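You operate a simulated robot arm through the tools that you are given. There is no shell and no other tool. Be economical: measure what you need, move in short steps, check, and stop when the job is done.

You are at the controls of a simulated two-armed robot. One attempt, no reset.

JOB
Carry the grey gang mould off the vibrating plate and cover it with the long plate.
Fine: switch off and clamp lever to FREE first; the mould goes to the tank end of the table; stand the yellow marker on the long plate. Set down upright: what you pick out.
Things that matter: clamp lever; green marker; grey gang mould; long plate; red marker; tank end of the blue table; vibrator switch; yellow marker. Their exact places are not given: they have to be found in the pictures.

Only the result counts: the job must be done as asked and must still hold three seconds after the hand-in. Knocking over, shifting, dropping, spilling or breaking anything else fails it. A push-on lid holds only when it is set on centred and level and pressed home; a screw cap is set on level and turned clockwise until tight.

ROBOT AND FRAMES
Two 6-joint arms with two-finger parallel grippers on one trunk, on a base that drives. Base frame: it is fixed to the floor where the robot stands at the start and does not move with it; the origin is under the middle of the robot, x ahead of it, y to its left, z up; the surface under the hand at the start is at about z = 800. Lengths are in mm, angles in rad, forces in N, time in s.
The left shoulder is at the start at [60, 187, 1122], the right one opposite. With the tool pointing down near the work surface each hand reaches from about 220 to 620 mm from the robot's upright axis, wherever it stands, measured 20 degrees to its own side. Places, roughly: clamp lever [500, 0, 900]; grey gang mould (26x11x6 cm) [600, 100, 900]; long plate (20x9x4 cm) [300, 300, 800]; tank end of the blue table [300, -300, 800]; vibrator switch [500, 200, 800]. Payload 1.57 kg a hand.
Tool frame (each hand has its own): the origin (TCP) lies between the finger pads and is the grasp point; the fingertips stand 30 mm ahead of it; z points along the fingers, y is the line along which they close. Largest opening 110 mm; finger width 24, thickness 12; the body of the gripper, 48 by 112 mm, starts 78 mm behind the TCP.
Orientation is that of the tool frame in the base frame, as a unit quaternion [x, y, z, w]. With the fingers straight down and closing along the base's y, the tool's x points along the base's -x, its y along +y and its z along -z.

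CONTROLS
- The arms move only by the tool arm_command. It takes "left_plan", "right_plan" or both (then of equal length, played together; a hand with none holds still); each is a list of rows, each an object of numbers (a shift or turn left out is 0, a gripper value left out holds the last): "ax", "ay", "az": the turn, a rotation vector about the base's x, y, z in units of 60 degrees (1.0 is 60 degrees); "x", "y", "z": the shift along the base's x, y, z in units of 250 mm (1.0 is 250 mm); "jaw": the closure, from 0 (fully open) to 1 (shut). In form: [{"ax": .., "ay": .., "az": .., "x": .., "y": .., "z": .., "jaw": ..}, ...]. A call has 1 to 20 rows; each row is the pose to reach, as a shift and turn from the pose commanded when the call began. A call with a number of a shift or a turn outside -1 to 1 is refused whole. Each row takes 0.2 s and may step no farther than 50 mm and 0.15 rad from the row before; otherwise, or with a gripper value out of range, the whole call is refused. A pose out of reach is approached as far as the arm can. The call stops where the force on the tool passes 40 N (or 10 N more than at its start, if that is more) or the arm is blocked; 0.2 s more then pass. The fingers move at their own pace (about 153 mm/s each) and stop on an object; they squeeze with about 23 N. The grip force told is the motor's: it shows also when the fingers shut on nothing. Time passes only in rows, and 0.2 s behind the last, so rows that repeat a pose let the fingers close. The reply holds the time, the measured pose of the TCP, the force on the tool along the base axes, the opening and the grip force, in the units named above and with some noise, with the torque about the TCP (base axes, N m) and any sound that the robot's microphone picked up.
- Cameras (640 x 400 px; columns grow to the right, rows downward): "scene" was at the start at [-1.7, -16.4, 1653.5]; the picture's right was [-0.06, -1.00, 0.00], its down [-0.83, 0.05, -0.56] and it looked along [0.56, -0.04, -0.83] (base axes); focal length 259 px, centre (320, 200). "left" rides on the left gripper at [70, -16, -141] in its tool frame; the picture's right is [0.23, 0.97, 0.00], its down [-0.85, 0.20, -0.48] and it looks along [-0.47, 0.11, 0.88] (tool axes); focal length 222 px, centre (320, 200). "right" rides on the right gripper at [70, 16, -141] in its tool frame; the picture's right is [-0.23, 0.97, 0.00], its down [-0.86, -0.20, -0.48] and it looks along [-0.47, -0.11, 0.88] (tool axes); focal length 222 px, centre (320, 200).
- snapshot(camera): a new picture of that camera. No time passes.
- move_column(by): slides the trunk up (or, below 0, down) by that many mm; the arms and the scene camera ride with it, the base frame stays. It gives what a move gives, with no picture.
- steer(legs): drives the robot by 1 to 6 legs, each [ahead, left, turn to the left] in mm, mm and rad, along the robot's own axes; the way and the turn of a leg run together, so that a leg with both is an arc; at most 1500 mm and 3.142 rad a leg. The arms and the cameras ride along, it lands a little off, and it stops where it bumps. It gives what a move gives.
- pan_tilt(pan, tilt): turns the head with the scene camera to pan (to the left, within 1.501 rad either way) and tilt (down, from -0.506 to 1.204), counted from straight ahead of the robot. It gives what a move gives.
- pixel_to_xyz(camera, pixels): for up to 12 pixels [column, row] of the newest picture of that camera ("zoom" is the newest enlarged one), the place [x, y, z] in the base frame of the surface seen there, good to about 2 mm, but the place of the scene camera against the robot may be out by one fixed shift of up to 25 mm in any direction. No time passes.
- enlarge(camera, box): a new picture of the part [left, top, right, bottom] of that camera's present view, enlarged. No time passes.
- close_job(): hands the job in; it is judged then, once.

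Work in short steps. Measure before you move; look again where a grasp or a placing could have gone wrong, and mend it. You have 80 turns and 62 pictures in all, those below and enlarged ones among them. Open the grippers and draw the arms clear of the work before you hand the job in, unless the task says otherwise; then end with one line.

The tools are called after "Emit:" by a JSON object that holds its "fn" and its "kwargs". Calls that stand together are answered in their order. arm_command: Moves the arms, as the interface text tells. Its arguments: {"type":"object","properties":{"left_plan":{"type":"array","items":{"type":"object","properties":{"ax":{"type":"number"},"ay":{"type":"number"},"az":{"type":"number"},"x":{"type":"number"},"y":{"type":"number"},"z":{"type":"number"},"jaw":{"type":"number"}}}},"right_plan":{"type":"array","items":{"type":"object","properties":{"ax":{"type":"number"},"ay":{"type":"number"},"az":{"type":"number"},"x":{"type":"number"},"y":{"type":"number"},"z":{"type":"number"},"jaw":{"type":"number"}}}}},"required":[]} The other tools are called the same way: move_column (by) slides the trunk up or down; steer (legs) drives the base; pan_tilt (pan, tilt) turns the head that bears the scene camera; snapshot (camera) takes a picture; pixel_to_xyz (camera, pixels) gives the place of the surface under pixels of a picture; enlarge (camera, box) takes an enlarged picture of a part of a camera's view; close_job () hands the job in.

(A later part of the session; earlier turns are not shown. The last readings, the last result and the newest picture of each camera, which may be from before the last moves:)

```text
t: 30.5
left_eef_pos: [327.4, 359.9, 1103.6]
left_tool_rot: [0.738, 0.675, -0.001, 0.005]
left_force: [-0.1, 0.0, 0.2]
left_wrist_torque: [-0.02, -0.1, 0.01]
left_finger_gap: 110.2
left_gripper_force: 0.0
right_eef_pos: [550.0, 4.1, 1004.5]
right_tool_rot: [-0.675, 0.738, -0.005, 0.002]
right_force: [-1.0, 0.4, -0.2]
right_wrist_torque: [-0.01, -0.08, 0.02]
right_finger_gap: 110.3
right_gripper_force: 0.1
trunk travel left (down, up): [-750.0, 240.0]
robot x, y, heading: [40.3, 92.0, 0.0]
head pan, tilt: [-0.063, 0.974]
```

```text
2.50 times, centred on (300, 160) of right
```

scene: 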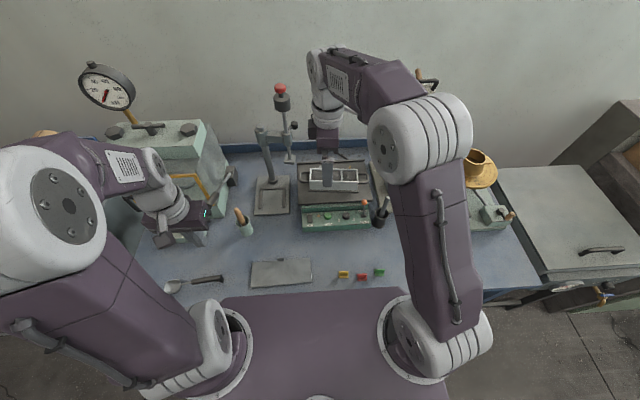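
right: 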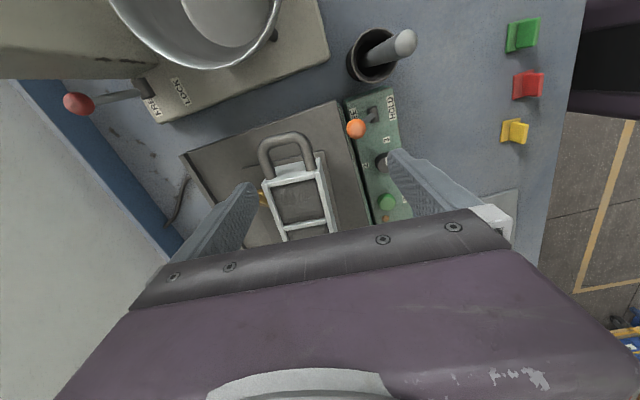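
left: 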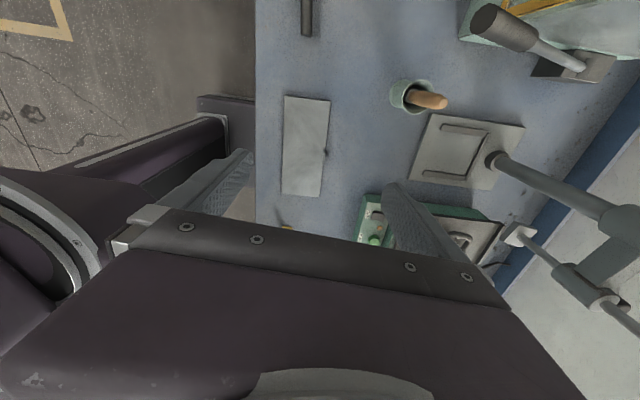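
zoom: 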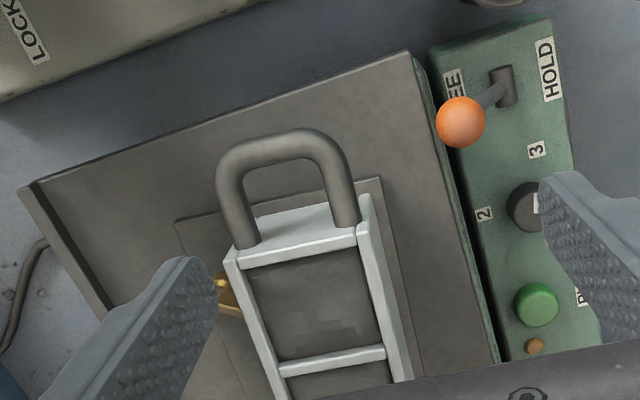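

The hanging tamper at (666,251) and the rod leave little room at the left handle. So the left hand will grip the body's left end at y≈168, outside the thumbscrew at y≈143. The right hand takes the right handle at y≈−8. I move both in at a safe height.

Emit:
{"fn": "arm_command", "kwargs": {"left_plan": [{"x": 0.08, "y": -0.13}, {"x": 0.16, "y": -0.26}, {"x": 0.24, "y": -0.39}, {"x": 0.32, "y": -0.52}, {"x": 0.4, "y": -0.65}, {"x": 0.49, "y": -0.768}, {"x": 0.49, "y": -0.768, "z": -0.1}, {"x": 0.49, "y": -0.768, "z": -0.2}]}}

Emit:
{"fn": "arm_command", "kwargs": {"left_plan": [{"x": 0.12}, {"x": 0.24}, {"x": 0.36}, {"x": 0.48}, {"x": 0.6}, {"x": 0.6, "z": -0.1}, {"x": 0.6, "z": -0.2}], "right_plan": [{"x": 0.05}, {"x": 0.1}, {"x": 0.14, "y": -0.048}, {"x": 0.14, "y": -0.048}, {"x": 0.14, "y": -0.048}, {"x": 0.14, "y": -0.048}, {"x": 0.14, "y": -0.048}]}}

Emit:
{"fn": "snapshot", "kwargs": {"camera": "left"}}

Emit:
{"fn": "snapshot", "kwargs": {"camera": "right"}}

```text
t: 32.3
left_eef_pos: [456.5, 165.3, 1052.7]
left_tool_rot: [0.738, 0.675, -0.003, 0.002]
left_force: [0.1, -0.8, -0.2]
left_wrist_torque: [-0.03, 0.0, 0.02]
left_finger_gap: 109.8
left_gripper_force: 0.1
right_eef_pos: [557.2, 2.5, 1001.0]
right_tool_rot: [-0.676, 0.737, -0.003, 0.001]
right_force: [-0.2, 1.0, -0.1]
right_wrist_torque: [-0.01, 0.0, -0.02]
right_finger_gap: 110.0
right_gripper_force: 0.0
trunk travel left (down, up): [-750.0, 240.0]
robot x, y, heading: [37.3, 94.2, 0.004]
head pan, tilt: [-0.063, 0.974]
```

```text
t: 33.9
left_eef_pos: [606.5, 169.3, 1002.8]
left_tool_rot: [0.738, 0.675, -0.004, 0.003]
left_force: [-0.2, -0.7, 0.4]
left_wrist_torque: [0.01, 0.02, 0.06]
left_finger_gap: 110.1
left_gripper_force: 0.1
right_eef_pos: [591.1, -8.7, 1001.3]
right_tool_rot: [-0.675, 0.738, -0.001, 0.001]
right_force: [0.1, 0.1, 0.5]
right_wrist_torque: [0.03, 0.03, 0.02]
right_finger_gap: 109.9
right_gripper_force: 0.0
trunk travel left (down, up): [-750.0, 240.0]
robot x, y, heading: [38.5, 91.3, 0.0]
head pan, tilt: [-0.063, 0.974]
```

```text
33 pictures are left
```

left: 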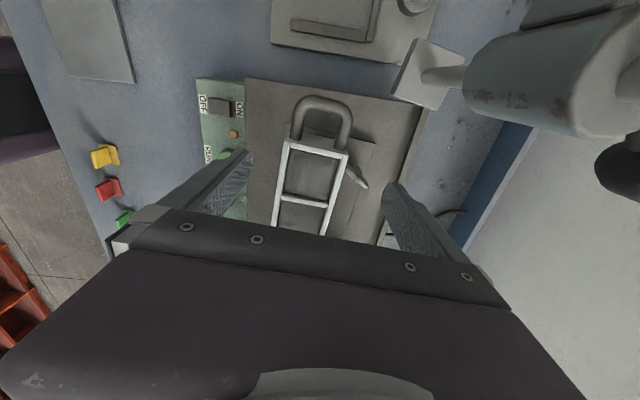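

```text
32 pictures are left
```

right: 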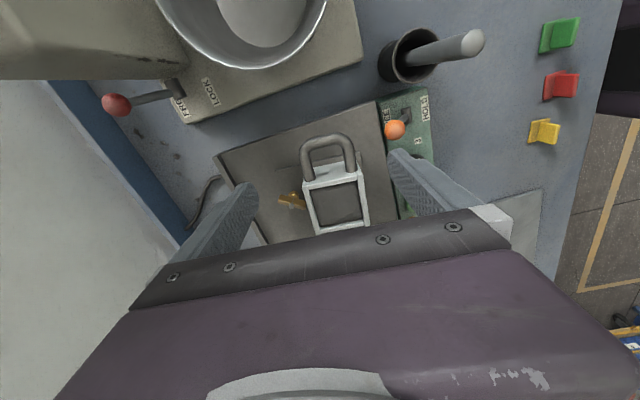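

Both hands are over their ends with room to spare. I verify rim ends, screw and rails.

Emit:
{"fn": "pixel_to_xyz", "kwargs": {"camera": "left", "pixels": [[289, 145], [346, 155], [280, 196], [332, 204], [357, 180], [366, 187], [345, 166], [295, 120], [350, 125], [440, 75]]}}

Emit:
{"fn": "pixel_to_xyz", "kwargs": {"camera": "right", "pixels": [[304, 155], [353, 155], [307, 175], [351, 165], [330, 138], [307, 188], [361, 176], [313, 230], [290, 200], [366, 220]]}}

```text
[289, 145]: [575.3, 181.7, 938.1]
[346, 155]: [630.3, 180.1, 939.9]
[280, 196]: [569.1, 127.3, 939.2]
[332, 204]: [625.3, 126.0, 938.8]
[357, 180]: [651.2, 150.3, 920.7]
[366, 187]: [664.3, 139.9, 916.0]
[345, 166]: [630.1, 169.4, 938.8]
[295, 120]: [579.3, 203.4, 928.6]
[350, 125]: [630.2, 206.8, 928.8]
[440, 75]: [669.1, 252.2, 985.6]
```

```text
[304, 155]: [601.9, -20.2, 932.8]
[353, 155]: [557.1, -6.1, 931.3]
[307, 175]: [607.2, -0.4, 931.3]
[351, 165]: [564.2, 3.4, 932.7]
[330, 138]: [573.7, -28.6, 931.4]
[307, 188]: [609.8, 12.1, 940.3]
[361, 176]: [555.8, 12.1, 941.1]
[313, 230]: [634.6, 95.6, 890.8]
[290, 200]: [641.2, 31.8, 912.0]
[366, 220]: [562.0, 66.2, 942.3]
```

Wing of the screw ends at y≈150, so the left hand shifts to y 174 and both jaws narrow a little before descending (left to z 938, right to z 925).

Emit:
{"fn": "arm_command", "kwargs": {"left_plan": [{"x": -0.014, "y": 0.019, "jaw": 0.25}, {"x": -0.014, "y": 0.019, "z": -0.06}, {"x": -0.014, "y": 0.019, "z": -0.12}, {"x": -0.014, "y": 0.019, "z": -0.18}, {"x": -0.014, "y": 0.019, "z": -0.22}, {"x": -0.014, "y": 0.019, "z": -0.26}, {"x": -0.014, "y": 0.019, "z": -0.26}], "right_plan": [{"x": -0.032, "y": 0.0, "jaw": 0.2}, {"x": -0.032, "z": -0.06}, {"x": -0.032, "z": -0.12}, {"x": -0.032, "z": -0.18}, {"x": -0.032, "z": -0.24}, {"x": -0.032, "z": -0.3}, {"x": -0.032, "z": -0.3}]}}

Emit:
{"fn": "snapshot", "kwargs": {"camera": "right"}}

Emit:
{"fn": "snapshot", "kwargs": {"camera": "left"}}

```text
t: 35.5
left_eef_pos: [604.1, 172.4, 944.1]
left_tool_rot: [0.737, 0.676, 0.004, 0.011]
left_force: [-8.9, 2.2, 27.5]
left_wrist_torque: [-0.3, -0.73, -0.09]
left_finger_gap: 74.7
left_gripper_force: 0.0
right_eef_pos: [582.5, -9.4, 929.8]
right_tool_rot: [-0.676, 0.737, -0.003, 0.002]
right_force: [-0.6, 0.7, 0.8]
right_wrist_torque: [-0.03, 0.04, 0.0]
right_finger_gap: 88.1
right_gripper_force: 0.1
trunk travel left (down, up): [-750.0, 240.0]
robot x, y, heading: [39.9, 95.0, 0.004]
head pan, tilt: [-0.063, 0.974]
stopped in row 7 (left hand): the force on the tool passed its limit at 44 N (the readings are from after the stop); the commanded pose is now the measured one
```

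```text
31 pictures are left
```

right: 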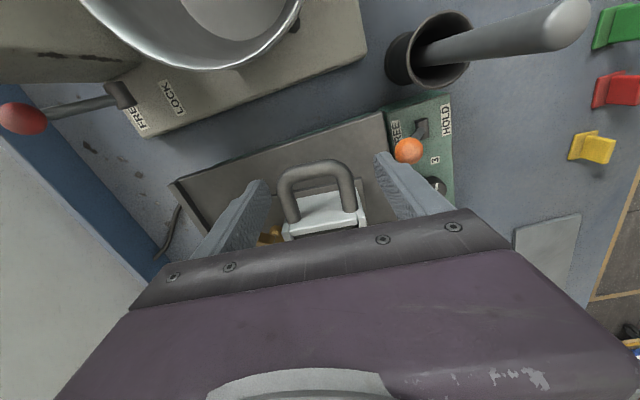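

```text
30 pictures are left
```

left: 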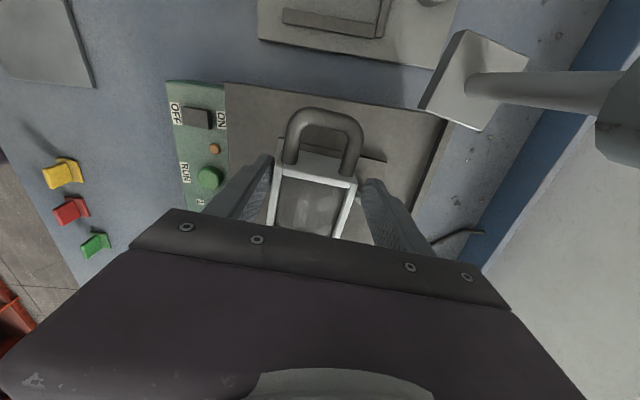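

The left rear finger touched the thumbscrew (torque points to the +x finger, tips at z 914). I raise that hand 6 mm, straighten it, and close both jaws; 22 mm of overlap on the body is enough.

Emit:
{"fn": "arm_command", "kwargs": {"left_plan": [{"z": 0.024, "ax": 0.0105, "ay": 0.019}, {"z": 0.024, "ax": 0.0105, "ay": 0.019, "jaw": 1}, {"z": 0.024, "ax": 0.0105, "ay": 0.019, "jaw": 1}, {"z": 0.024, "ax": 0.0105, "ay": 0.019, "jaw": 1}, {"z": 0.024, "ax": 0.0105, "ay": 0.019, "jaw": 1}], "right_plan": [{"z": -0.012}, {"z": -0.012, "jaw": 1}, {"z": -0.012, "jaw": 1}, {"z": -0.012, "jaw": 1}, {"z": -0.012, "jaw": 1}]}}

Emit:
{"fn": "snapshot", "kwargs": {"camera": "left"}}

```text
t: 36.7
left_eef_pos: [603.9, 172.4, 947.0]
left_tool_rot: [0.737, 0.675, -0.004, -0.006]
left_force: [-20.1, 4.9, 11.1]
left_wrist_torque: [-0.1, 0.27, -1.02]
left_finger_gap: 62.6
left_gripper_force: 22.9
right_eef_pos: [582.4, -8.5, 923.6]
right_tool_rot: [-0.675, 0.738, -0.004, 0.002]
right_force: [12.0, -2.6, -0.7]
right_wrist_torque: [0.15, 0.11, -0.97]
right_finger_gap: 56.3
right_gripper_force: 23.1
trunk travel left (down, up): [-750.0, 240.0]
robot x, y, heading: [34.2, 90.8, -0.003]
head pan, tilt: [-0.063, 0.974]
```

```text
29 pictures are left
```

left: 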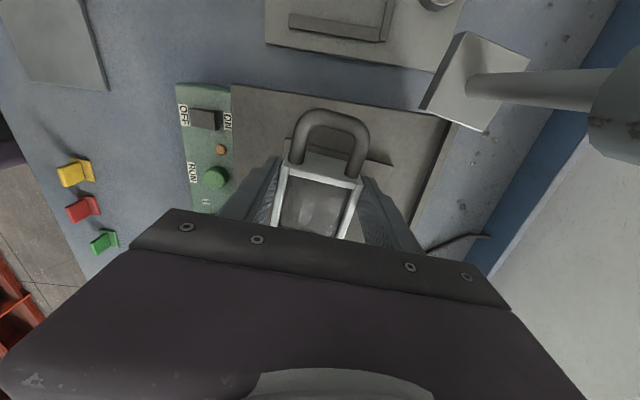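

Both grips hold (62.6 and 56.3 mm) with some opposing x force. I relax that by a few mm, then lift with the column.

Emit:
{"fn": "arm_command", "kwargs": {"left_plan": [{"x": -0.005}, {"x": -0.01}, {"x": -0.01}], "right_plan": [{"x": 0.003}, {"x": 0.006}, {"x": 0.006}]}}

Emit:
{"fn": "move_column", "kwargs": {"by": 15}}

```text
t: 37.5
left_eef_pos: [604.3, 171.5, 946.6]
left_tool_rot: [0.737, 0.676, -0.003, -0.003]
left_force: [1.9, 3.0, 0.5]
left_wrist_torque: [0.26, -0.52, -0.02]
left_finger_gap: 62.3
left_gripper_force: 23.1
right_eef_pos: [584.3, -8.4, 923.5]
right_tool_rot: [-0.676, 0.737, -0.002, 0.001]
right_force: [-6.5, -3.5, 8.4]
right_wrist_torque: [0.05, -0.08, -0.12]
right_finger_gap: 56.3
right_gripper_force: 23.1
trunk travel left (down, up): [-750.0, 240.0]
robot x, y, heading: [36.4, 93.7, 0.0]
head pan, tilt: [-0.063, 0.974]
```

```text
t: 38.1
left_eef_pos: [604.7, 171.0, 960.9]
left_tool_rot: [0.738, 0.675, -0.004, -0.005]
left_force: [-5.8, 3.2, -9.7]
left_wrist_torque: [0.08, 0.15, -0.6]
left_finger_gap: 61.8
left_gripper_force: 23.3
right_eef_pos: [585.4, -10.2, 936.5]
right_tool_rot: [-0.675, 0.738, -0.002, 0.0]
right_force: [5.2, -2.6, -10.0]
right_wrist_torque: [-0.42, 0.11, -0.44]
right_finger_gap: 55.8
right_gripper_force: 23.2
trunk travel left (down, up): [-765.0, 225.0]
robot x, y, heading: [39.6, 91.6, 0.001]
head pan, tilt: [-0.063, 0.974]
```

Both hands share 19.7 N and the mould is airborne. I raise it well above the pestle (z 970), then back the robot away 150 mm.

Emit:
{"fn": "move_column", "kwargs": {"by": 110}}

Emit:
{"fn": "steer", "kwargs": {"legs": [[-150, 0, 0]]}}

Emit:
{"fn": "snapshot", "kwargs": {"camera": "scene"}}

```text
t: 39.6
left_eef_pos: [605.0, 170.8, 1069.9]
left_tool_rot: [0.737, 0.675, -0.004, -0.005]
left_force: [-10.6, 3.7, -8.4]
left_wrist_torque: [-0.38, 0.29, -0.87]
left_finger_gap: 61.7
left_gripper_force: 23.0
right_eef_pos: [589.1, -9.3, 1048.1]
right_tool_rot: [-0.675, 0.738, -0.002, 0.0]
right_force: [9.9, -4.3, -12.1]
right_wrist_torque: [-0.19, 0.11, -0.92]
right_finger_gap: 55.9
right_gripper_force: 23.3
trunk travel left (down, up): [-875.0, 115.0]
robot x, y, heading: [36.5, 93.6, -0.002]
head pan, tilt: [-0.063, 0.974]
```

```text
t: 40.9
left_eef_pos: [456.6, 173.1, 1068.7]
left_tool_rot: [0.737, 0.676, -0.005, -0.005]
left_force: [-7.5, 2.5, -13.5]
left_wrist_torque: [0.28, 0.24, -0.68]
left_finger_gap: 61.8
left_gripper_force: 23.4
right_eef_pos: [439.0, -7.7, 1045.4]
right_tool_rot: [-0.676, 0.737, 0.0, -0.001]
right_force: [8.2, -2.9, -7.2]
right_wrist_torque: [-0.07, 0.06, -0.83]
right_finger_gap: 55.9
right_gripper_force: 22.7
trunk travel left (down, up): [-875.0, 115.0]
robot x, y, heading: [-112.4, 92.3, 0.001]
head pan, tilt: [-0.063, 0.974]
```

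```text
28 pictures are left
```

scene: 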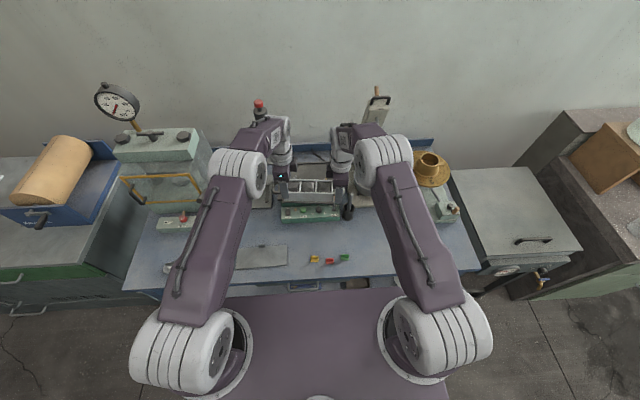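

The mould is held level. I pull both arms in by 140 mm together, then drive right 400 mm.

Emit:
{"fn": "arm_command", "kwargs": {"left_plan": [{"x": -0.07}, {"x": -0.14}, {"x": -0.21}, {"x": -0.28}, {"x": -0.35}, {"x": -0.42}, {"x": -0.49}, {"x": -0.56}, {"x": -0.56}], "right_plan": [{"x": -0.07}, {"x": -0.14}, {"x": -0.21}, {"x": -0.28}, {"x": -0.35}, {"x": -0.42}, {"x": -0.49}, {"x": -0.56}, {"x": -0.56}]}}

Emit:
{"fn": "steer", "kwargs": {"legs": [[0, -400, 0]]}}

Emit:
{"fn": "snapshot", "kwargs": {"camera": "scene"}}

Emit:
{"fn": "snapshot", "kwargs": {"camera": "right"}}

```text
t: 42.9
left_eef_pos: [313.4, 171.6, 1070.1]
left_tool_rot: [0.737, 0.676, -0.004, -0.004]
left_force: [-5.0, 3.6, -14.2]
left_wrist_torque: [0.41, 0.16, -0.35]
left_finger_gap: 62.1
left_gripper_force: 22.7
right_eef_pos: [295.7, -8.2, 1048.8]
right_tool_rot: [-0.676, 0.737, -0.001, 0.0]
right_force: [3.0, -5.4, -6.6]
right_wrist_torque: [0.07, 0.06, -0.47]
right_finger_gap: 55.7
right_gripper_force: 23.4
trunk travel left (down, up): [-875.0, 115.0]
robot x, y, heading: [-112.1, 95.5, -0.0]
head pan, tilt: [-0.063, 0.974]
```

```text
t: 45.4
left_eef_pos: [314.9, -221.9, 1070.7]
left_tool_rot: [0.734, 0.679, -0.004, -0.003]
left_force: [-4.6, -1.0, -9.5]
left_wrist_torque: [-0.15, 0.21, -0.44]
left_finger_gap: 61.8
left_gripper_force: 22.9
right_eef_pos: [298.5, -402.5, 1047.4]
right_tool_rot: [-0.679, 0.734, -0.003, 0.0]
right_force: [4.6, 1.9, -9.5]
right_wrist_torque: [-0.16, 0.0, -0.32]
right_finger_gap: 56.0
right_gripper_force: 22.4
trunk travel left (down, up): [-875.0, 115.0]
robot x, y, heading: [-107.0, -305.7, 0.007]
head pan, tilt: [-0.063, 0.974]
```

```text
27 pictures are left
```

scene: 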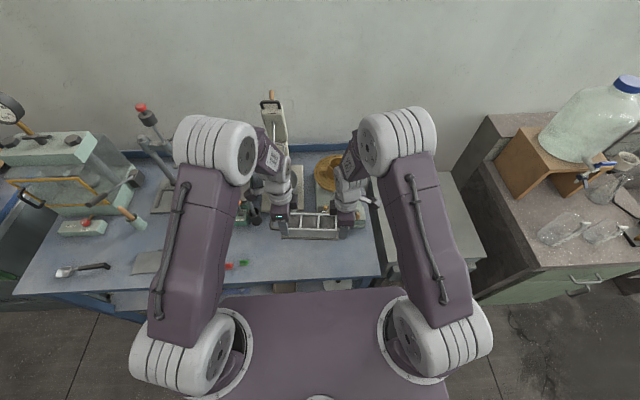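

```text
26 pictures are left
```

right: 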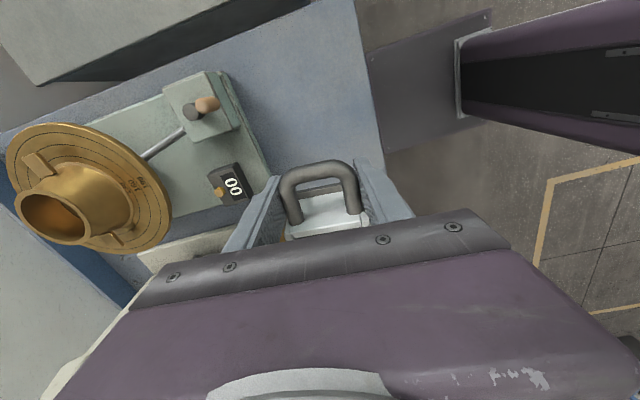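

The mould hangs over (308,−300) with its base at about z 1008. The tool box front is at x≈400, so the spot is clear. I lower with the column by 196 mm.

Emit:
{"fn": "move_column", "kwargs": {"by": -196}}

Emit:
{"fn": "snapshot", "kwargs": {"camera": "right"}}

```text
t: 47.6
left_eef_pos: [313.5, -223.1, 874.1]
left_tool_rot: [0.735, 0.678, -0.004, -0.005]
left_force: [-2.3, 0.0, -12.1]
left_wrist_torque: [0.02, 0.2, -0.28]
left_finger_gap: 61.8
left_gripper_force: 22.9
right_eef_pos: [298.0, -403.0, 851.5]
right_tool_rot: [-0.678, 0.735, -0.002, 0.002]
right_force: [2.1, 0.8, -7.8]
right_wrist_torque: [0.05, -0.03, -0.25]
right_finger_gap: 55.8
right_gripper_force: 23.0
trunk travel left (down, up): [-679.0, 311.0]
robot x, y, heading: [-113.5, -305.0, 0.009]
head pan, tilt: [-0.063, 0.974]
```

```text
25 pictures are left
```

right: 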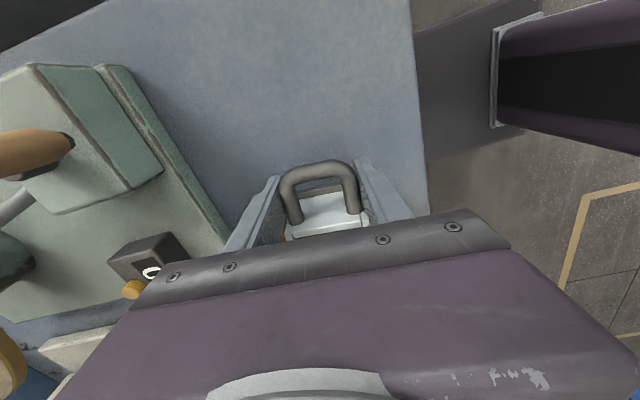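

Base about 11 mm above the table. I lower both arms in small steps.

Emit:
{"fn": "arm_command", "kwargs": {"left_plan": [{"z": -0.012}, {"z": -0.024}, {"z": -0.032}, {"z": -0.04}, {"z": -0.046}, {"z": -0.046}], "right_plan": [{"z": -0.012}, {"z": -0.024}, {"z": -0.032}, {"z": -0.04}, {"z": -0.046}, {"z": -0.046}]}}

```text
t: 49.0
left_eef_pos: [313.6, -223.2, 863.0]
left_tool_rot: [0.734, 0.679, -0.002, -0.003]
left_force: [-4.5, 0.8, -1.7]
left_wrist_torque: [-0.02, -1.0, -0.29]
left_finger_gap: 62.0
left_gripper_force: 23.3
right_eef_pos: [298.6, -404.0, 841.5]
right_tool_rot: [-0.678, 0.735, -0.002, 0.004]
right_force: [8.5, -0.9, 4.8]
right_wrist_torque: [0.14, -0.52, -0.27]
right_finger_gap: 55.8
right_gripper_force: 22.9
trunk travel left (down, up): [-679.0, 311.0]
robot x, y, heading: [-112.8, -309.3, 0.007]
head pan, tilt: [-0.063, 0.974]
```

The table now carries the mould (forces near zero). I lower 1 mm more, open the jaws partly and raise the hands.

Emit:
{"fn": "arm_command", "kwargs": {"left_plan": [{"z": -0.004}, {"z": -0.004, "jaw": 0.3}, {"z": -0.004, "jaw": 0.25}, {"z": -0.004, "jaw": 0.25}, {"z": 0.05}, {"z": 0.15}, {"z": 0.3}, {"z": 0.45}, {"z": 0.6}, {"z": 0.6}], "right_plan": [{"z": -0.004}, {"z": -0.004, "jaw": 0.3}, {"z": -0.004, "jaw": 0.25}, {"z": -0.004, "jaw": 0.25}, {"z": 0.05}, {"z": 0.15}, {"z": 0.3}, {"z": 0.45}, {"z": 0.6}, {"z": 0.6}]}}

Emit:
{"fn": "snapshot", "kwargs": {"camera": "left"}}

Emit:
{"fn": "snapshot", "kwargs": {"camera": "scene"}}

```text
t: 51.2
left_eef_pos: [312.6, -224.0, 1014.4]
left_tool_rot: [0.734, 0.679, -0.003, -0.003]
left_force: [0.7, 0.2, 0.2]
left_wrist_torque: [0.01, 0.0, -0.01]
left_finger_gap: 82.4
left_gripper_force: 0.1
right_eef_pos: [298.3, -403.0, 992.3]
right_tool_rot: [-0.679, 0.734, -0.002, 0.001]
right_force: [0.5, 0.2, -0.4]
right_wrist_torque: [0.0, 0.03, 0.03]
right_finger_gap: 82.7
right_gripper_force: 0.1
trunk travel left (down, up): [-679.0, 311.0]
robot x, y, heading: [-109.3, -304.6, 0.009]
head pan, tilt: [-0.063, 0.974]
```

```text
24 pictures are left
```

left: 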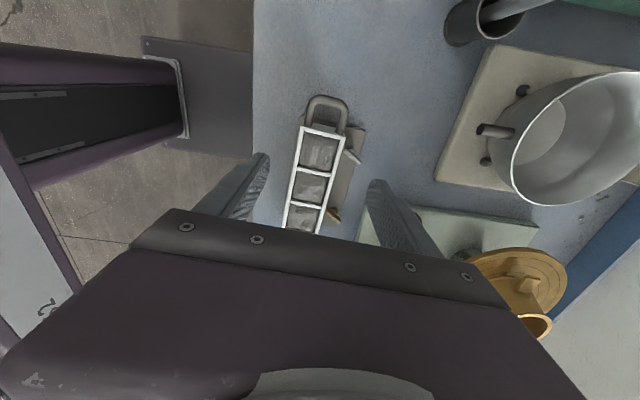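

```text
23 pictures are left
```

scene: 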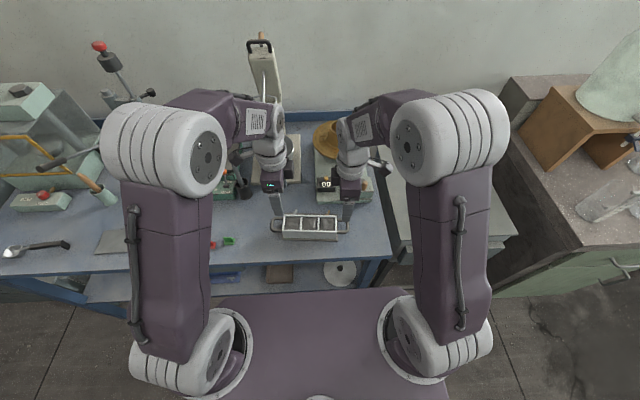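

The mould stands at the tank end. Next is the long plate, near (303,297). I drive left 520 mm so the left hand comes over it.

Emit:
{"fn": "steer", "kwargs": {"legs": [[0, 520, 0]]}}

Emit:
{"fn": "snapshot", "kwargs": {"camera": "left"}}

```text
t: 54.2
left_eef_pos: [306.8, 297.1, 1014.2]
left_tool_rot: [0.735, 0.678, -0.003, -0.004]
left_force: [-0.3, 0.8, -1.0]
left_wrist_torque: [0.0, -0.01, 0.03]
left_finger_gap: 82.6
left_gripper_force: 0.1
right_eef_pos: [293.3, 117.4, 992.4]
right_tool_rot: [-0.679, 0.734, -0.003, 0.002]
right_force: [0.7, 0.0, -0.2]
right_wrist_torque: [0.04, -0.01, 0.0]
right_finger_gap: 82.7
right_gripper_force: 0.1
trunk travel left (down, up): [-679.0, 311.0]
robot x, y, heading: [-112.3, 211.4, 0.012]
head pan, tilt: [-0.063, 0.974]
```

```text
22 pictures are left
```

left: 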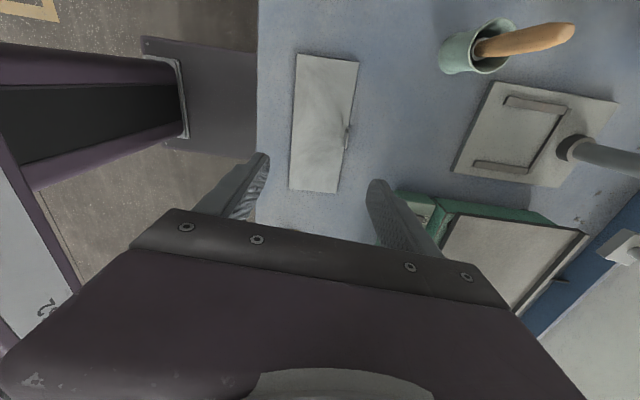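

Emit:
{"fn": "enlarge", "kwargs": {"camera": "left", "box": [260, 40, 420, 200]}}

Emit:
{"fn": "pixel_to_xyz", "kwargs": {"camera": "left", "pixels": [[297, 55], [358, 62], [290, 188], [335, 192], [346, 118], [349, 150], [345, 130], [348, 140], [325, 125], [370, 130], [295, 120]]}}

```text
2.50 times, centred on (340, 120) of left
```

zoom: 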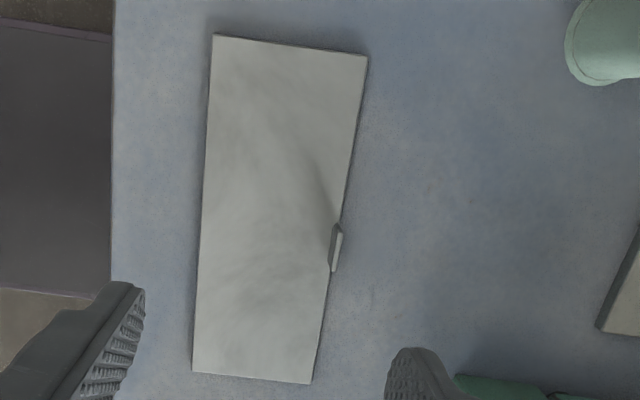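

```text
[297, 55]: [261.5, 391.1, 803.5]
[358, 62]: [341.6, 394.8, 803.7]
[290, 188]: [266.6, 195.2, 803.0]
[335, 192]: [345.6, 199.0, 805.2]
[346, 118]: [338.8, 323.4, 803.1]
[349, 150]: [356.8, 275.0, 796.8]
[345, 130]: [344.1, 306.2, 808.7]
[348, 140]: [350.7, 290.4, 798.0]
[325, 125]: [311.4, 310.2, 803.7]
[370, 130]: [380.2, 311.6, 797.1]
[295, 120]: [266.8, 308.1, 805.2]
```

A thin fin stands at the rear edge near y 297. I measure its height and thickness.

Emit:
{"fn": "enlarge", "kwargs": {"camera": "right", "box": [240, 40, 640, 290]}}

Emit:
{"fn": "enlarge", "kwargs": {"camera": "left", "box": [310, 100, 370, 160]}}

Emit:
{"fn": "pixel_to_xyz", "kwargs": {"camera": "zoom", "pixels": [[335, 280], [335, 320], [335, 350], [345, 330], [350, 350], [360, 300], [365, 330], [365, 350], [370, 370], [350, 400], [340, 420], [300, 320]]}}

```text
1.60 times, centred on (440, 165) of right
```

zoom: 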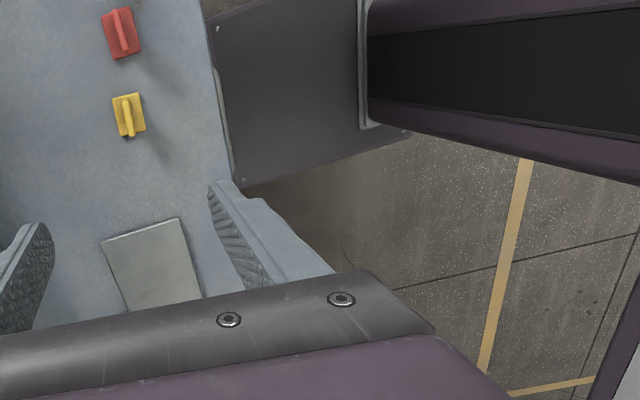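

```text
6.67 times, centred on (340, 130) of left
```

zoom: 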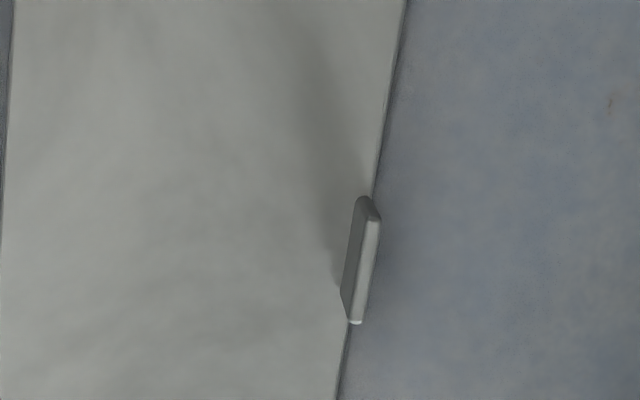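

```text
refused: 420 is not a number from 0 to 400
```

Emit:
{"fn": "pixel_to_xyz", "kwargs": {"camera": "zoom", "pixels": [[352, 250], [358, 230], [370, 240], [374, 215], [360, 310], [365, 200], [355, 318], [345, 290], [335, 285], [350, 335], [362, 280]]}}

```text
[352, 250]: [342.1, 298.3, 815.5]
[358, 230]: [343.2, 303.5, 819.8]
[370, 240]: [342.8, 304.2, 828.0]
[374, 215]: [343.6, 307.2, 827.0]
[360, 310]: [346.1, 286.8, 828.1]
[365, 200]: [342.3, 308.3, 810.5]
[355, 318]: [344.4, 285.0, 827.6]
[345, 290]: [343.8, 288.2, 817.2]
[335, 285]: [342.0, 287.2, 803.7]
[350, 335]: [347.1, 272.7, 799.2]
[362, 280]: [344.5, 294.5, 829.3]
```

The fin is 4 mm thick and rises to z 828 at the middle of the rear edge. I'll grip across the width at y 297: front finger on the plate's edge, rear finger on the fin and edge. I turn the left hand square, open it and descend to z 845.

Emit:
{"fn": "arm_command", "kwargs": {"left_plan": [{"az": 0.0987, "ay": -0.0095, "x": -0.008, "jaw": 0}, {"az": 0.0987, "ay": -0.0095, "x": -0.008, "z": -0.16}, {"az": 0.0987, "ay": -0.0095, "x": -0.008, "z": -0.32}, {"az": 0.0987, "ay": -0.0095, "x": -0.008, "z": -0.48}, {"az": 0.0987, "ay": -0.0095, "x": -0.008, "z": -0.6}, {"az": 0.0987, "ay": -0.0095, "x": -0.008, "z": -0.68}, {"az": 0.0987, "ay": -0.0095, "x": -0.008, "z": -0.68}]}}

Emit:
{"fn": "snapshot", "kwargs": {"camera": "left"}}

```text
t: 55.8
left_eef_pos: [305.8, 295.1, 841.6]
left_tool_rot: [0.698, 0.716, 0.001, 0.0]
left_force: [1.1, -0.1, -0.2]
left_wrist_torque: [-0.01, -0.01, 0.01]
left_finger_gap: 110.1
left_gripper_force: 0.0
right_eef_pos: [293.3, 117.7, 992.9]
right_tool_rot: [-0.679, 0.734, -0.003, 0.001]
right_force: [-0.5, -0.7, 0.1]
right_wrist_torque: [-0.03, 0.01, 0.0]
right_finger_gap: 82.7
right_gripper_force: 0.0
trunk travel left (down, up): [-679.0, 311.0]
robot x, y, heading: [-115.9, 216.9, 0.011]
head pan, tilt: [-0.063, 0.974]
```

```text
18 pictures are left
```

left: 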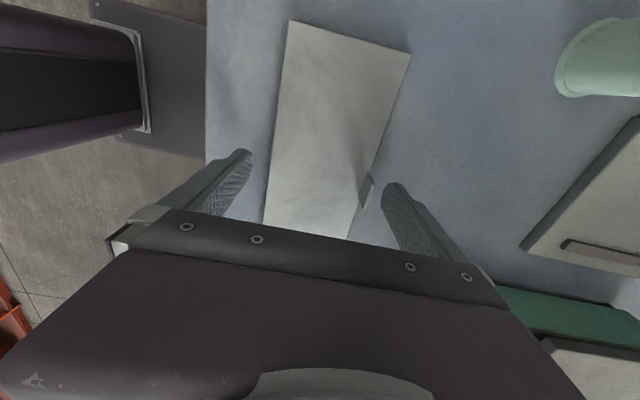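

Fingers straddle the plate. I recheck the fin and edges in this close view.

Emit:
{"fn": "pixel_to_xyz", "kwargs": {"camera": "left", "pixels": [[370, 180], [364, 203], [372, 178], [289, 24], [408, 54], [270, 190], [266, 220], [350, 230], [230, 200], [420, 200]]}}

```text
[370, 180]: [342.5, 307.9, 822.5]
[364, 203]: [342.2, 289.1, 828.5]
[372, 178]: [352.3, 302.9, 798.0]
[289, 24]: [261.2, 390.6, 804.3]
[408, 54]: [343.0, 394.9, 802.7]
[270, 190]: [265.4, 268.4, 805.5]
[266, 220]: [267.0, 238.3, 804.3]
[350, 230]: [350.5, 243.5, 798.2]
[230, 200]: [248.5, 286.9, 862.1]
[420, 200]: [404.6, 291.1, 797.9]
```

Table at z 798 and plate top at 804. I lower 11 mm to put the tips at about z 800 and close.

Emit:
{"fn": "arm_command", "kwargs": {"left_plan": [{"y": 0.008, "z": -0.02}, {"y": 0.008, "z": -0.036}, {"y": 0.008, "z": -0.046}, {"y": 0.008, "z": -0.046}, {"y": 0.008, "z": -0.046, "jaw": 1}, {"y": 0.008, "z": -0.046, "jaw": 1}, {"y": 0.008, "z": -0.046, "jaw": 1}, {"y": 0.008, "z": -0.046, "jaw": 1}]}}

Emit:
{"fn": "arm_command", "kwargs": {"left_plan": [{"z": 0.02}, {"z": 0.06}, {"z": 0.1}, {"z": 0.14}, {"z": 0.14}]}}

Emit:
{"fn": "snapshot", "kwargs": {"camera": "left"}}

```text
t: 57.6
left_eef_pos: [304.1, 299.2, 832.3]
left_tool_rot: [0.698, 0.716, 0.001, 0.0]
left_force: [-0.9, 0.4, -0.2]
left_wrist_torque: [0.13, 0.32, 0.2]
left_finger_gap: 85.0
left_gripper_force: 22.5
right_eef_pos: [292.7, 117.2, 992.3]
right_tool_rot: [-0.679, 0.734, -0.003, 0.0]
right_force: [0.5, -0.2, 0.5]
right_wrist_torque: [0.01, -0.03, 0.0]
right_finger_gap: 82.6
right_gripper_force: 0.0
trunk travel left (down, up): [-679.0, 311.0]
robot x, y, heading: [-120.1, 215.0, 0.009]
head pan, tilt: [-0.063, 0.974]
```

```text
t: 58.8
left_eef_pos: [304.0, 298.9, 867.4]
left_tool_rot: [0.699, 0.715, 0.0, 0.001]
left_force: [0.5, 0.1, -7.7]
left_wrist_torque: [-0.01, 0.03, 0.01]
left_finger_gap: 85.0
left_gripper_force: 23.1
right_eef_pos: [293.5, 118.7, 991.9]
right_tool_rot: [-0.679, 0.734, -0.002, 0.002]
right_force: [-0.1, 0.2, -0.4]
right_wrist_torque: [0.02, 0.0, -0.01]
right_finger_gap: 82.5
right_gripper_force: 0.0
trunk travel left (down, up): [-679.0, 311.0]
robot x, y, heading: [-115.9, 214.7, 0.008]
head pan, tilt: [-0.063, 0.974]
```

```text
17 pictures are left
```

left: 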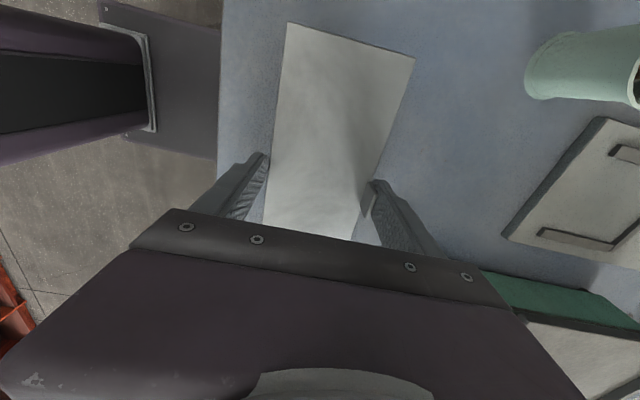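

The plate lifts level (7.7 N, no torque), but the tips hold only about 2 mm of its edge. I set it back and regrip 3 mm deeper before travelling.

Emit:
{"fn": "arm_command", "kwargs": {"left_plan": [{"z": -0.05}, {"z": -0.1}, {"z": -0.128}, {"z": -0.136}, {"z": -0.138, "jaw": 0.1}, {"z": -0.144, "jaw": 0.1}, {"z": -0.152, "jaw": 0.1}, {"z": -0.152, "jaw": 1}, {"z": -0.152, "jaw": 1}, {"z": -0.152, "jaw": 1}]}}

Emit:
{"fn": "arm_command", "kwargs": {"left_plan": [{"z": 0.02}, {"z": 0.1}, {"z": 0.2}, {"z": 0.3}, {"z": 0.4}, {"z": 0.5}, {"z": 0.5}]}}

```text
t: 61.0
left_eef_pos: [305.5, 298.2, 829.9]
left_tool_rot: [0.698, 0.716, 0.0, 0.001]
left_force: [3.8, 0.4, 5.7]
left_wrist_torque: [-0.24, 0.47, -0.09]
left_finger_gap: 85.0
left_gripper_force: 23.2
right_eef_pos: [291.5, 116.8, 993.7]
right_tool_rot: [-0.679, 0.734, -0.003, 0.001]
right_force: [0.0, -0.7, 0.7]
right_wrist_torque: [0.01, -0.01, 0.0]
right_finger_gap: 82.7
right_gripper_force: 0.1
trunk travel left (down, up): [-679.0, 311.0]
robot x, y, heading: [-119.3, 212.1, 0.013]
head pan, tilt: [-0.063, 0.974]
```

```text
t: 62.6
left_eef_pos: [306.0, 296.9, 954.3]
left_tool_rot: [0.698, 0.716, 0.001, 0.0]
left_force: [-0.1, -0.5, -7.3]
left_wrist_torque: [0.03, 0.02, -0.02]
left_finger_gap: 84.9
left_gripper_force: 22.7
right_eef_pos: [293.6, 119.0, 991.4]
right_tool_rot: [-0.679, 0.734, -0.002, 0.001]
right_force: [0.4, -0.8, -0.3]
right_wrist_torque: [-0.01, -0.04, 0.02]
right_finger_gap: 82.4
right_gripper_force: 0.0
trunk travel left (down, up): [-679.0, 311.0]
robot x, y, heading: [-117.2, 215.7, 0.01]
head pan, tilt: [-0.063, 0.974]
```

The grip is now full depth and level. I drive right 450 mm so that the right camera can measure the mould.

Emit:
{"fn": "steer", "kwargs": {"legs": [[0, -450, 0]]}}

Emit:
{"fn": "snapshot", "kwargs": {"camera": "right"}}

```text
t: 65.3
left_eef_pos: [309.2, -157.5, 954.4]
left_tool_rot: [0.701, 0.713, 0.0, 0.0]
left_force: [0.4, 0.6, -7.3]
left_wrist_torque: [0.04, -0.01, 0.02]
left_finger_gap: 85.0
left_gripper_force: 22.8
right_eef_pos: [294.9, -336.2, 991.6]
right_tool_rot: [-0.677, 0.736, -0.003, 0.001]
right_force: [-0.6, -0.1, 0.7]
right_wrist_torque: [0.02, 0.03, 0.0]
right_finger_gap: 82.4
right_gripper_force: 0.0
trunk travel left (down, up): [-679.0, 311.0]
robot x, y, heading: [-113.8, -233.7, 0.006]
head pan, tilt: [-0.063, 0.974]
```

```text
16 pictures are left
```

right: 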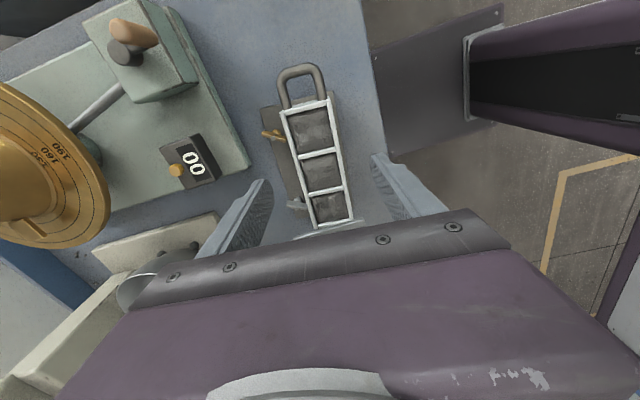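

The whole mould rim is visible: corners (281,108), (329,99), (311,229), (355,218). I measure them.

Emit:
{"fn": "pixel_to_xyz", "kwargs": {"camera": "right", "pixels": [[284, 109], [327, 101], [313, 226], [351, 219], [300, 156], [336, 151], [308, 194], [344, 187], [320, 170]]}}

```text
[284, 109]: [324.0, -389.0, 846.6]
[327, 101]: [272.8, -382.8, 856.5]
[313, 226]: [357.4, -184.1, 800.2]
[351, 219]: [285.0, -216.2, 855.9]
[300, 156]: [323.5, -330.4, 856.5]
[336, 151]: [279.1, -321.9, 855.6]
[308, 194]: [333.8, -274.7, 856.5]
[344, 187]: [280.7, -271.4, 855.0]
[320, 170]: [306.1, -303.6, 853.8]
```

Mould: centre (306,−300), rim z 856, yaw −0.08. The TCP target for the plate is (308,−297) with a turn of −0.097 rad. I drive the remaining 140 mm and read the pose.

Emit:
{"fn": "steer", "kwargs": {"legs": [[0, -140, 0]]}}

```text
t: 66.7
left_eef_pos: [311.0, -294.3, 955.2]
left_tool_rot: [0.7, 0.714, 0.0, 0.0]
left_force: [-0.1, -0.2, -7.8]
left_wrist_torque: [0.03, 0.02, 0.0]
left_finger_gap: 84.8
left_gripper_force: 22.6
right_eef_pos: [295.8, -475.6, 992.2]
right_tool_rot: [-0.676, 0.737, -0.004, 0.001]
right_force: [-0.7, 0.5, 1.0]
right_wrist_torque: [-0.03, -0.01, 0.0]
right_finger_gap: 82.3
right_gripper_force: 0.1
trunk travel left (down, up): [-679.0, 311.0]
robot x, y, heading: [-112.9, -378.2, 0.004]
head pan, tilt: [-0.063, 0.974]
```

I correct by (−3,−3) mm and −0.097 rad, then lower to about 7 mm above the rim and look.

Emit:
{"fn": "arm_command", "kwargs": {"left_plan": [{"x": -0.012, "y": -0.011, "az": -0.093}, {"x": -0.012, "y": -0.011, "az": -0.093, "z": -0.08}, {"x": -0.012, "y": -0.011, "az": -0.093, "z": -0.16}, {"x": -0.012, "y": -0.011, "az": -0.093, "z": -0.22}, {"x": -0.012, "y": -0.011, "az": -0.093, "z": -0.24}, {"x": -0.012, "y": -0.011, "az": -0.093, "z": -0.24}]}}

Emit:
{"fn": "snapshot", "kwargs": {"camera": "left"}}

Emit:
{"fn": "enlarge", "kwargs": {"camera": "scene", "box": [240, 180, 400, 280]}}

```text
t: 68.0
left_eef_pos: [306.1, -298.7, 894.9]
left_tool_rot: [0.735, 0.679, 0.001, 0.0]
left_force: [-0.2, -0.3, -7.2]
left_wrist_torque: [0.03, 0.0, 0.03]
left_finger_gap: 85.1
left_gripper_force: 23.2
right_eef_pos: [295.1, -477.6, 991.0]
right_tool_rot: [-0.676, 0.737, -0.003, 0.001]
right_force: [-0.2, 0.1, 0.6]
right_wrist_torque: [0.01, -0.01, 0.0]
right_finger_gap: 82.4
right_gripper_force: 0.1
trunk travel left (down, up): [-679.0, 311.0]
robot x, y, heading: [-110.2, -376.5, 0.001]
head pan, tilt: [-0.063, 0.974]
```

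```text
15 pictures are left
```

left: 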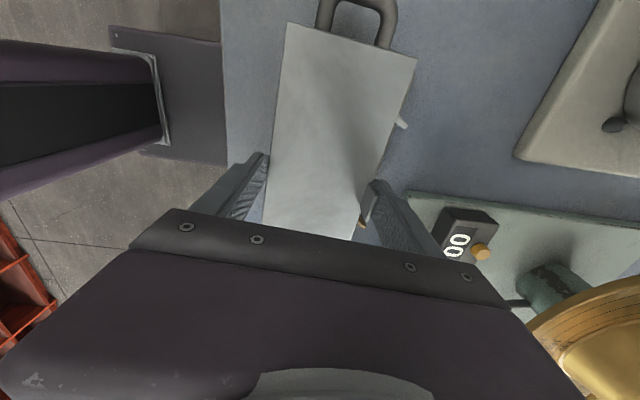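

```text
4.00 times, centred on (320, 230) of scene
```

zoom: 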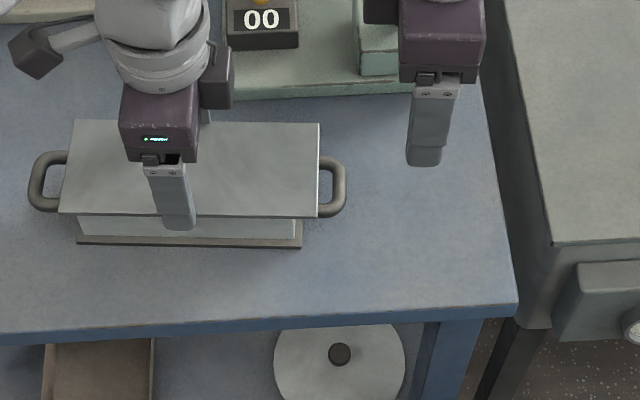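

The plate is parallel and centred over the mould, with the handles showing evenly. I lower to contact and check the force.

Emit:
{"fn": "arm_command", "kwargs": {"left_plan": [{"z": -0.012}, {"z": -0.02}, {"z": -0.026}, {"z": -0.03}, {"z": -0.034}, {"z": -0.034}]}}

```text
t: 69.5
left_eef_pos: [306.1, -299.5, 886.5]
left_tool_rot: [0.735, 0.678, 0.001, -0.001]
left_force: [-0.3, -0.6, -7.9]
left_wrist_torque: [0.01, 0.01, -0.03]
left_finger_gap: 84.9
left_gripper_force: 23.0
right_eef_pos: [295.8, -476.4, 991.1]
right_tool_rot: [-0.676, 0.737, -0.002, 0.001]
right_force: [-0.5, -0.1, 0.5]
right_wrist_torque: [-0.01, -0.01, -0.02]
right_finger_gap: 82.3
right_gripper_force: 0.1
trunk travel left (down, up): [-679.0, 311.0]
robot x, y, heading: [-113.8, -379.8, 0.003]
head pan, tilt: [-0.063, 0.974]
```

Not yet in contact at z 886.5; I go on in 1 mm steps.

Emit:
{"fn": "arm_command", "kwargs": {"left_plan": [{"z": -0.004}, {"z": -0.008}, {"z": -0.012}, {"z": -0.012}]}}

```text
t: 70.5
left_eef_pos: [306.4, -300.4, 885.3]
left_tool_rot: [0.734, 0.679, 0.0, 0.001]
left_force: [3.4, 4.0, 19.1]
left_wrist_torque: [-0.01, 0.32, 0.07]
left_finger_gap: 84.6
left_gripper_force: 23.1
right_eef_pos: [293.4, -476.3, 993.2]
right_tool_rot: [-0.677, 0.736, -0.002, 0.002]
right_force: [-0.4, -0.4, -0.5]
right_wrist_torque: [0.05, 0.01, 0.01]
right_finger_gap: 82.4
right_gripper_force: 0.1
trunk travel left (down, up): [-679.0, 311.0]
robot x, y, heading: [-110.6, -374.9, -0.0]
head pan, tilt: [-0.063, 0.974]
```

Contact, pressing with about 19 N. I ease up 1 mm, open, and rise.

Emit:
{"fn": "arm_command", "kwargs": {"left_plan": [{"z": 0.005}, {"z": 0.005, "jaw": 0.15}, {"z": 0.005, "jaw": 0.05}, {"z": 0.005, "jaw": 0.05}, {"z": 0.06}, {"z": 0.16}, {"z": 0.3}, {"z": 0.45}, {"z": 0.6}, {"z": 0.6}]}}

Emit:
{"fn": "enlarge", "kwargs": {"camera": "scene", "box": [240, 180, 400, 280]}}

```text
t: 72.7
left_eef_pos: [306.8, -299.7, 1034.1]
left_tool_rot: [0.734, 0.679, 0.001, 0.0]
left_force: [0.2, 0.0, -0.4]
left_wrist_torque: [0.0, 0.05, 0.01]
left_finger_gap: 104.3
left_gripper_force: 0.0
right_eef_pos: [295.8, -477.4, 992.1]
right_tool_rot: [-0.676, 0.737, -0.003, 0.001]
right_force: [0.1, -1.0, -0.4]
right_wrist_torque: [-0.02, 0.0, 0.0]
right_finger_gap: 82.5
right_gripper_force: 0.1
trunk travel left (down, up): [-679.0, 311.0]
robot x, y, heading: [-113.4, -376.9, 0.004]
head pan, tilt: [-0.063, 0.974]
```

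```text
4.00 times, centred on (320, 230) of scene
```

zoom: 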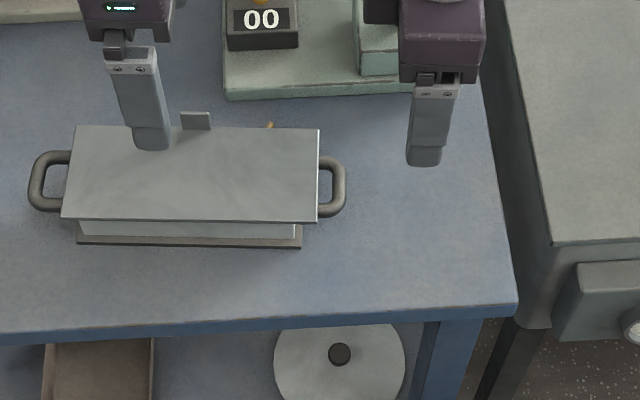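

The plate lies centred and level on the mould. Now the yellow marker near (282,77): I drive left 377 mm to bring the left hand over it.

Emit:
{"fn": "steer", "kwargs": {"legs": [[0, 377, 0]]}}

Emit:
{"fn": "snapshot", "kwargs": {"camera": "left"}}

```text
t: 75.0
left_eef_pos: [303.9, 80.8, 1033.2]
left_tool_rot: [0.733, 0.68, 0.001, 0.0]
left_force: [0.3, 0.2, 0.3]
left_wrist_torque: [0.0, -0.05, -0.03]
left_finger_gap: 104.6
left_gripper_force: 0.0
right_eef_pos: [293.6, -97.8, 993.0]
right_tool_rot: [-0.678, 0.735, -0.003, 0.001]
right_force: [0.1, -0.5, -0.1]
right_wrist_torque: [0.03, -0.02, -0.01]
right_finger_gap: 82.7
right_gripper_force: 0.0
trunk travel left (down, up): [-679.0, 311.0]
robot x, y, heading: [-116.0, -0.0, 0.006]
head pan, tilt: [-0.063, 0.974]
```

```text
12 pictures are left
```

left: 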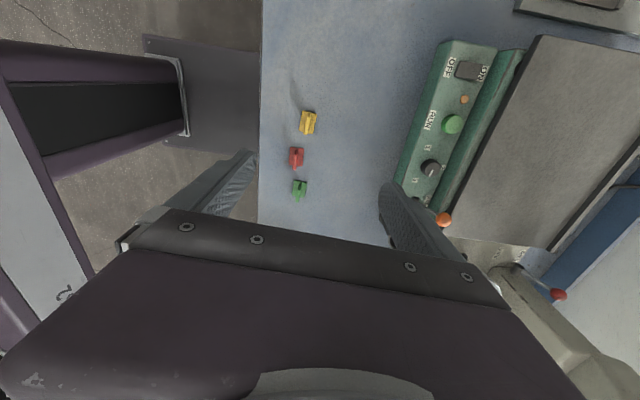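

Emit:
{"fn": "enlarge", "kwargs": {"camera": "left", "box": [278, 98, 342, 138]}}

Emit:
{"fn": "pixel_to_xyz", "kwargs": {"camera": "zoom", "pixels": [[300, 240], [290, 180], [310, 130], [330, 200], [280, 330], [360, 250], [240, 250], [340, 340], [300, 300], [320, 110]]}}

```text
10.00 times, centred on (310, 118) of left
```

zoom: 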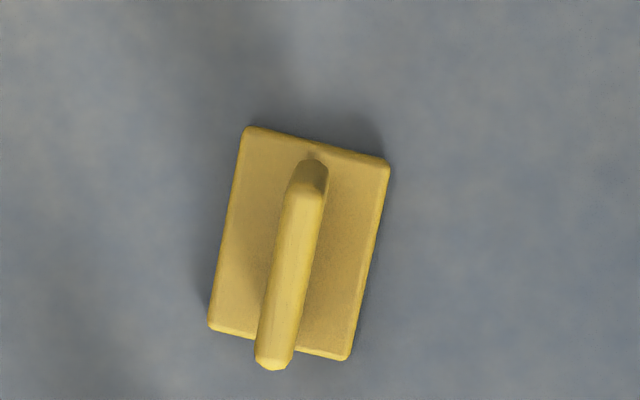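

```text
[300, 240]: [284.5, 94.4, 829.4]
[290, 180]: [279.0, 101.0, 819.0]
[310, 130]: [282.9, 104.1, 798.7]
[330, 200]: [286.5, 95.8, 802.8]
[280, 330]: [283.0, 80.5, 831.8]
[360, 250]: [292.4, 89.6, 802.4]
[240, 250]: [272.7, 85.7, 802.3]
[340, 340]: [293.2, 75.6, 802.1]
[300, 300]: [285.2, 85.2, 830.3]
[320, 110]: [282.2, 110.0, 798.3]
```

The marker has a thin base (z 802) and a ridge along y to z 831. I measure the edge lines for yaw.

Emit:
{"fn": "pixel_to_xyz", "kwargs": {"camera": "zoom", "pixels": [[246, 150], [218, 310], [378, 180], [350, 335], [255, 138], [370, 165], [218, 318], [335, 350], [308, 200], [275, 350], [295, 200], [315, 210]]}}

```text
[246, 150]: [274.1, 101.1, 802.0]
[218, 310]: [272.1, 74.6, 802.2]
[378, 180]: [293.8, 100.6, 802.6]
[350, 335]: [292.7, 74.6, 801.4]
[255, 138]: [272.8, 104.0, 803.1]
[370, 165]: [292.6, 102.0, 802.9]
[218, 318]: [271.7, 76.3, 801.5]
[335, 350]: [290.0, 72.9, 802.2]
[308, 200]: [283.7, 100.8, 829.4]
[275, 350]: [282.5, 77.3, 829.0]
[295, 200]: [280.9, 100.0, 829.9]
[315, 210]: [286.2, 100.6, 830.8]
```

The marker's centre is (283,88) with yaw about −0.05. I descend with the jaw at 50 mm to z 836 and grip the ridge.

Emit:
{"fn": "arm_command", "kwargs": {"left_plan": [{"x": -0.082, "y": 0.031, "jaw": 0.5}, {"x": -0.082, "y": 0.031, "z": -0.18}, {"x": -0.082, "y": 0.031, "z": -0.36}, {"x": -0.082, "y": 0.031, "z": -0.54}, {"x": -0.082, "y": 0.031, "z": -0.68}, {"x": -0.082, "y": 0.031, "z": -0.75}, {"x": -0.082, "y": 0.031, "z": -0.788}, {"x": -0.082, "y": 0.031, "z": -0.788}]}}

Emit:
{"fn": "snapshot", "kwargs": {"camera": "left"}}

```text
t: 76.8
left_eef_pos: [283.8, 88.6, 836.8]
left_tool_rot: [0.733, 0.68, 0.0, -0.001]
left_force: [0.0, 0.6, 0.1]
left_wrist_torque: [0.0, 0.01, -0.04]
left_finger_gap: 54.8
left_gripper_force: 0.0
right_eef_pos: [293.8, -97.6, 992.1]
right_tool_rot: [-0.678, 0.735, -0.003, 0.002]
right_force: [0.0, 0.0, -0.1]
right_wrist_torque: [0.04, 0.02, 0.03]
right_finger_gap: 82.6
right_gripper_force: 0.0
trunk travel left (down, up): [-679.0, 311.0]
robot x, y, heading: [-113.3, 5.5, 0.007]
head pan, tilt: [-0.063, 0.974]
```

```text
10 pictures are left
```

left: 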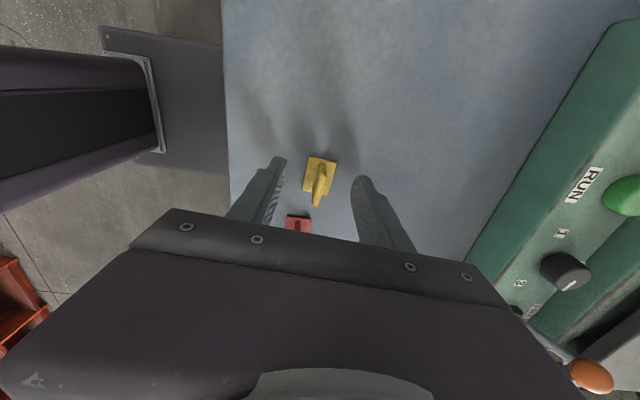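

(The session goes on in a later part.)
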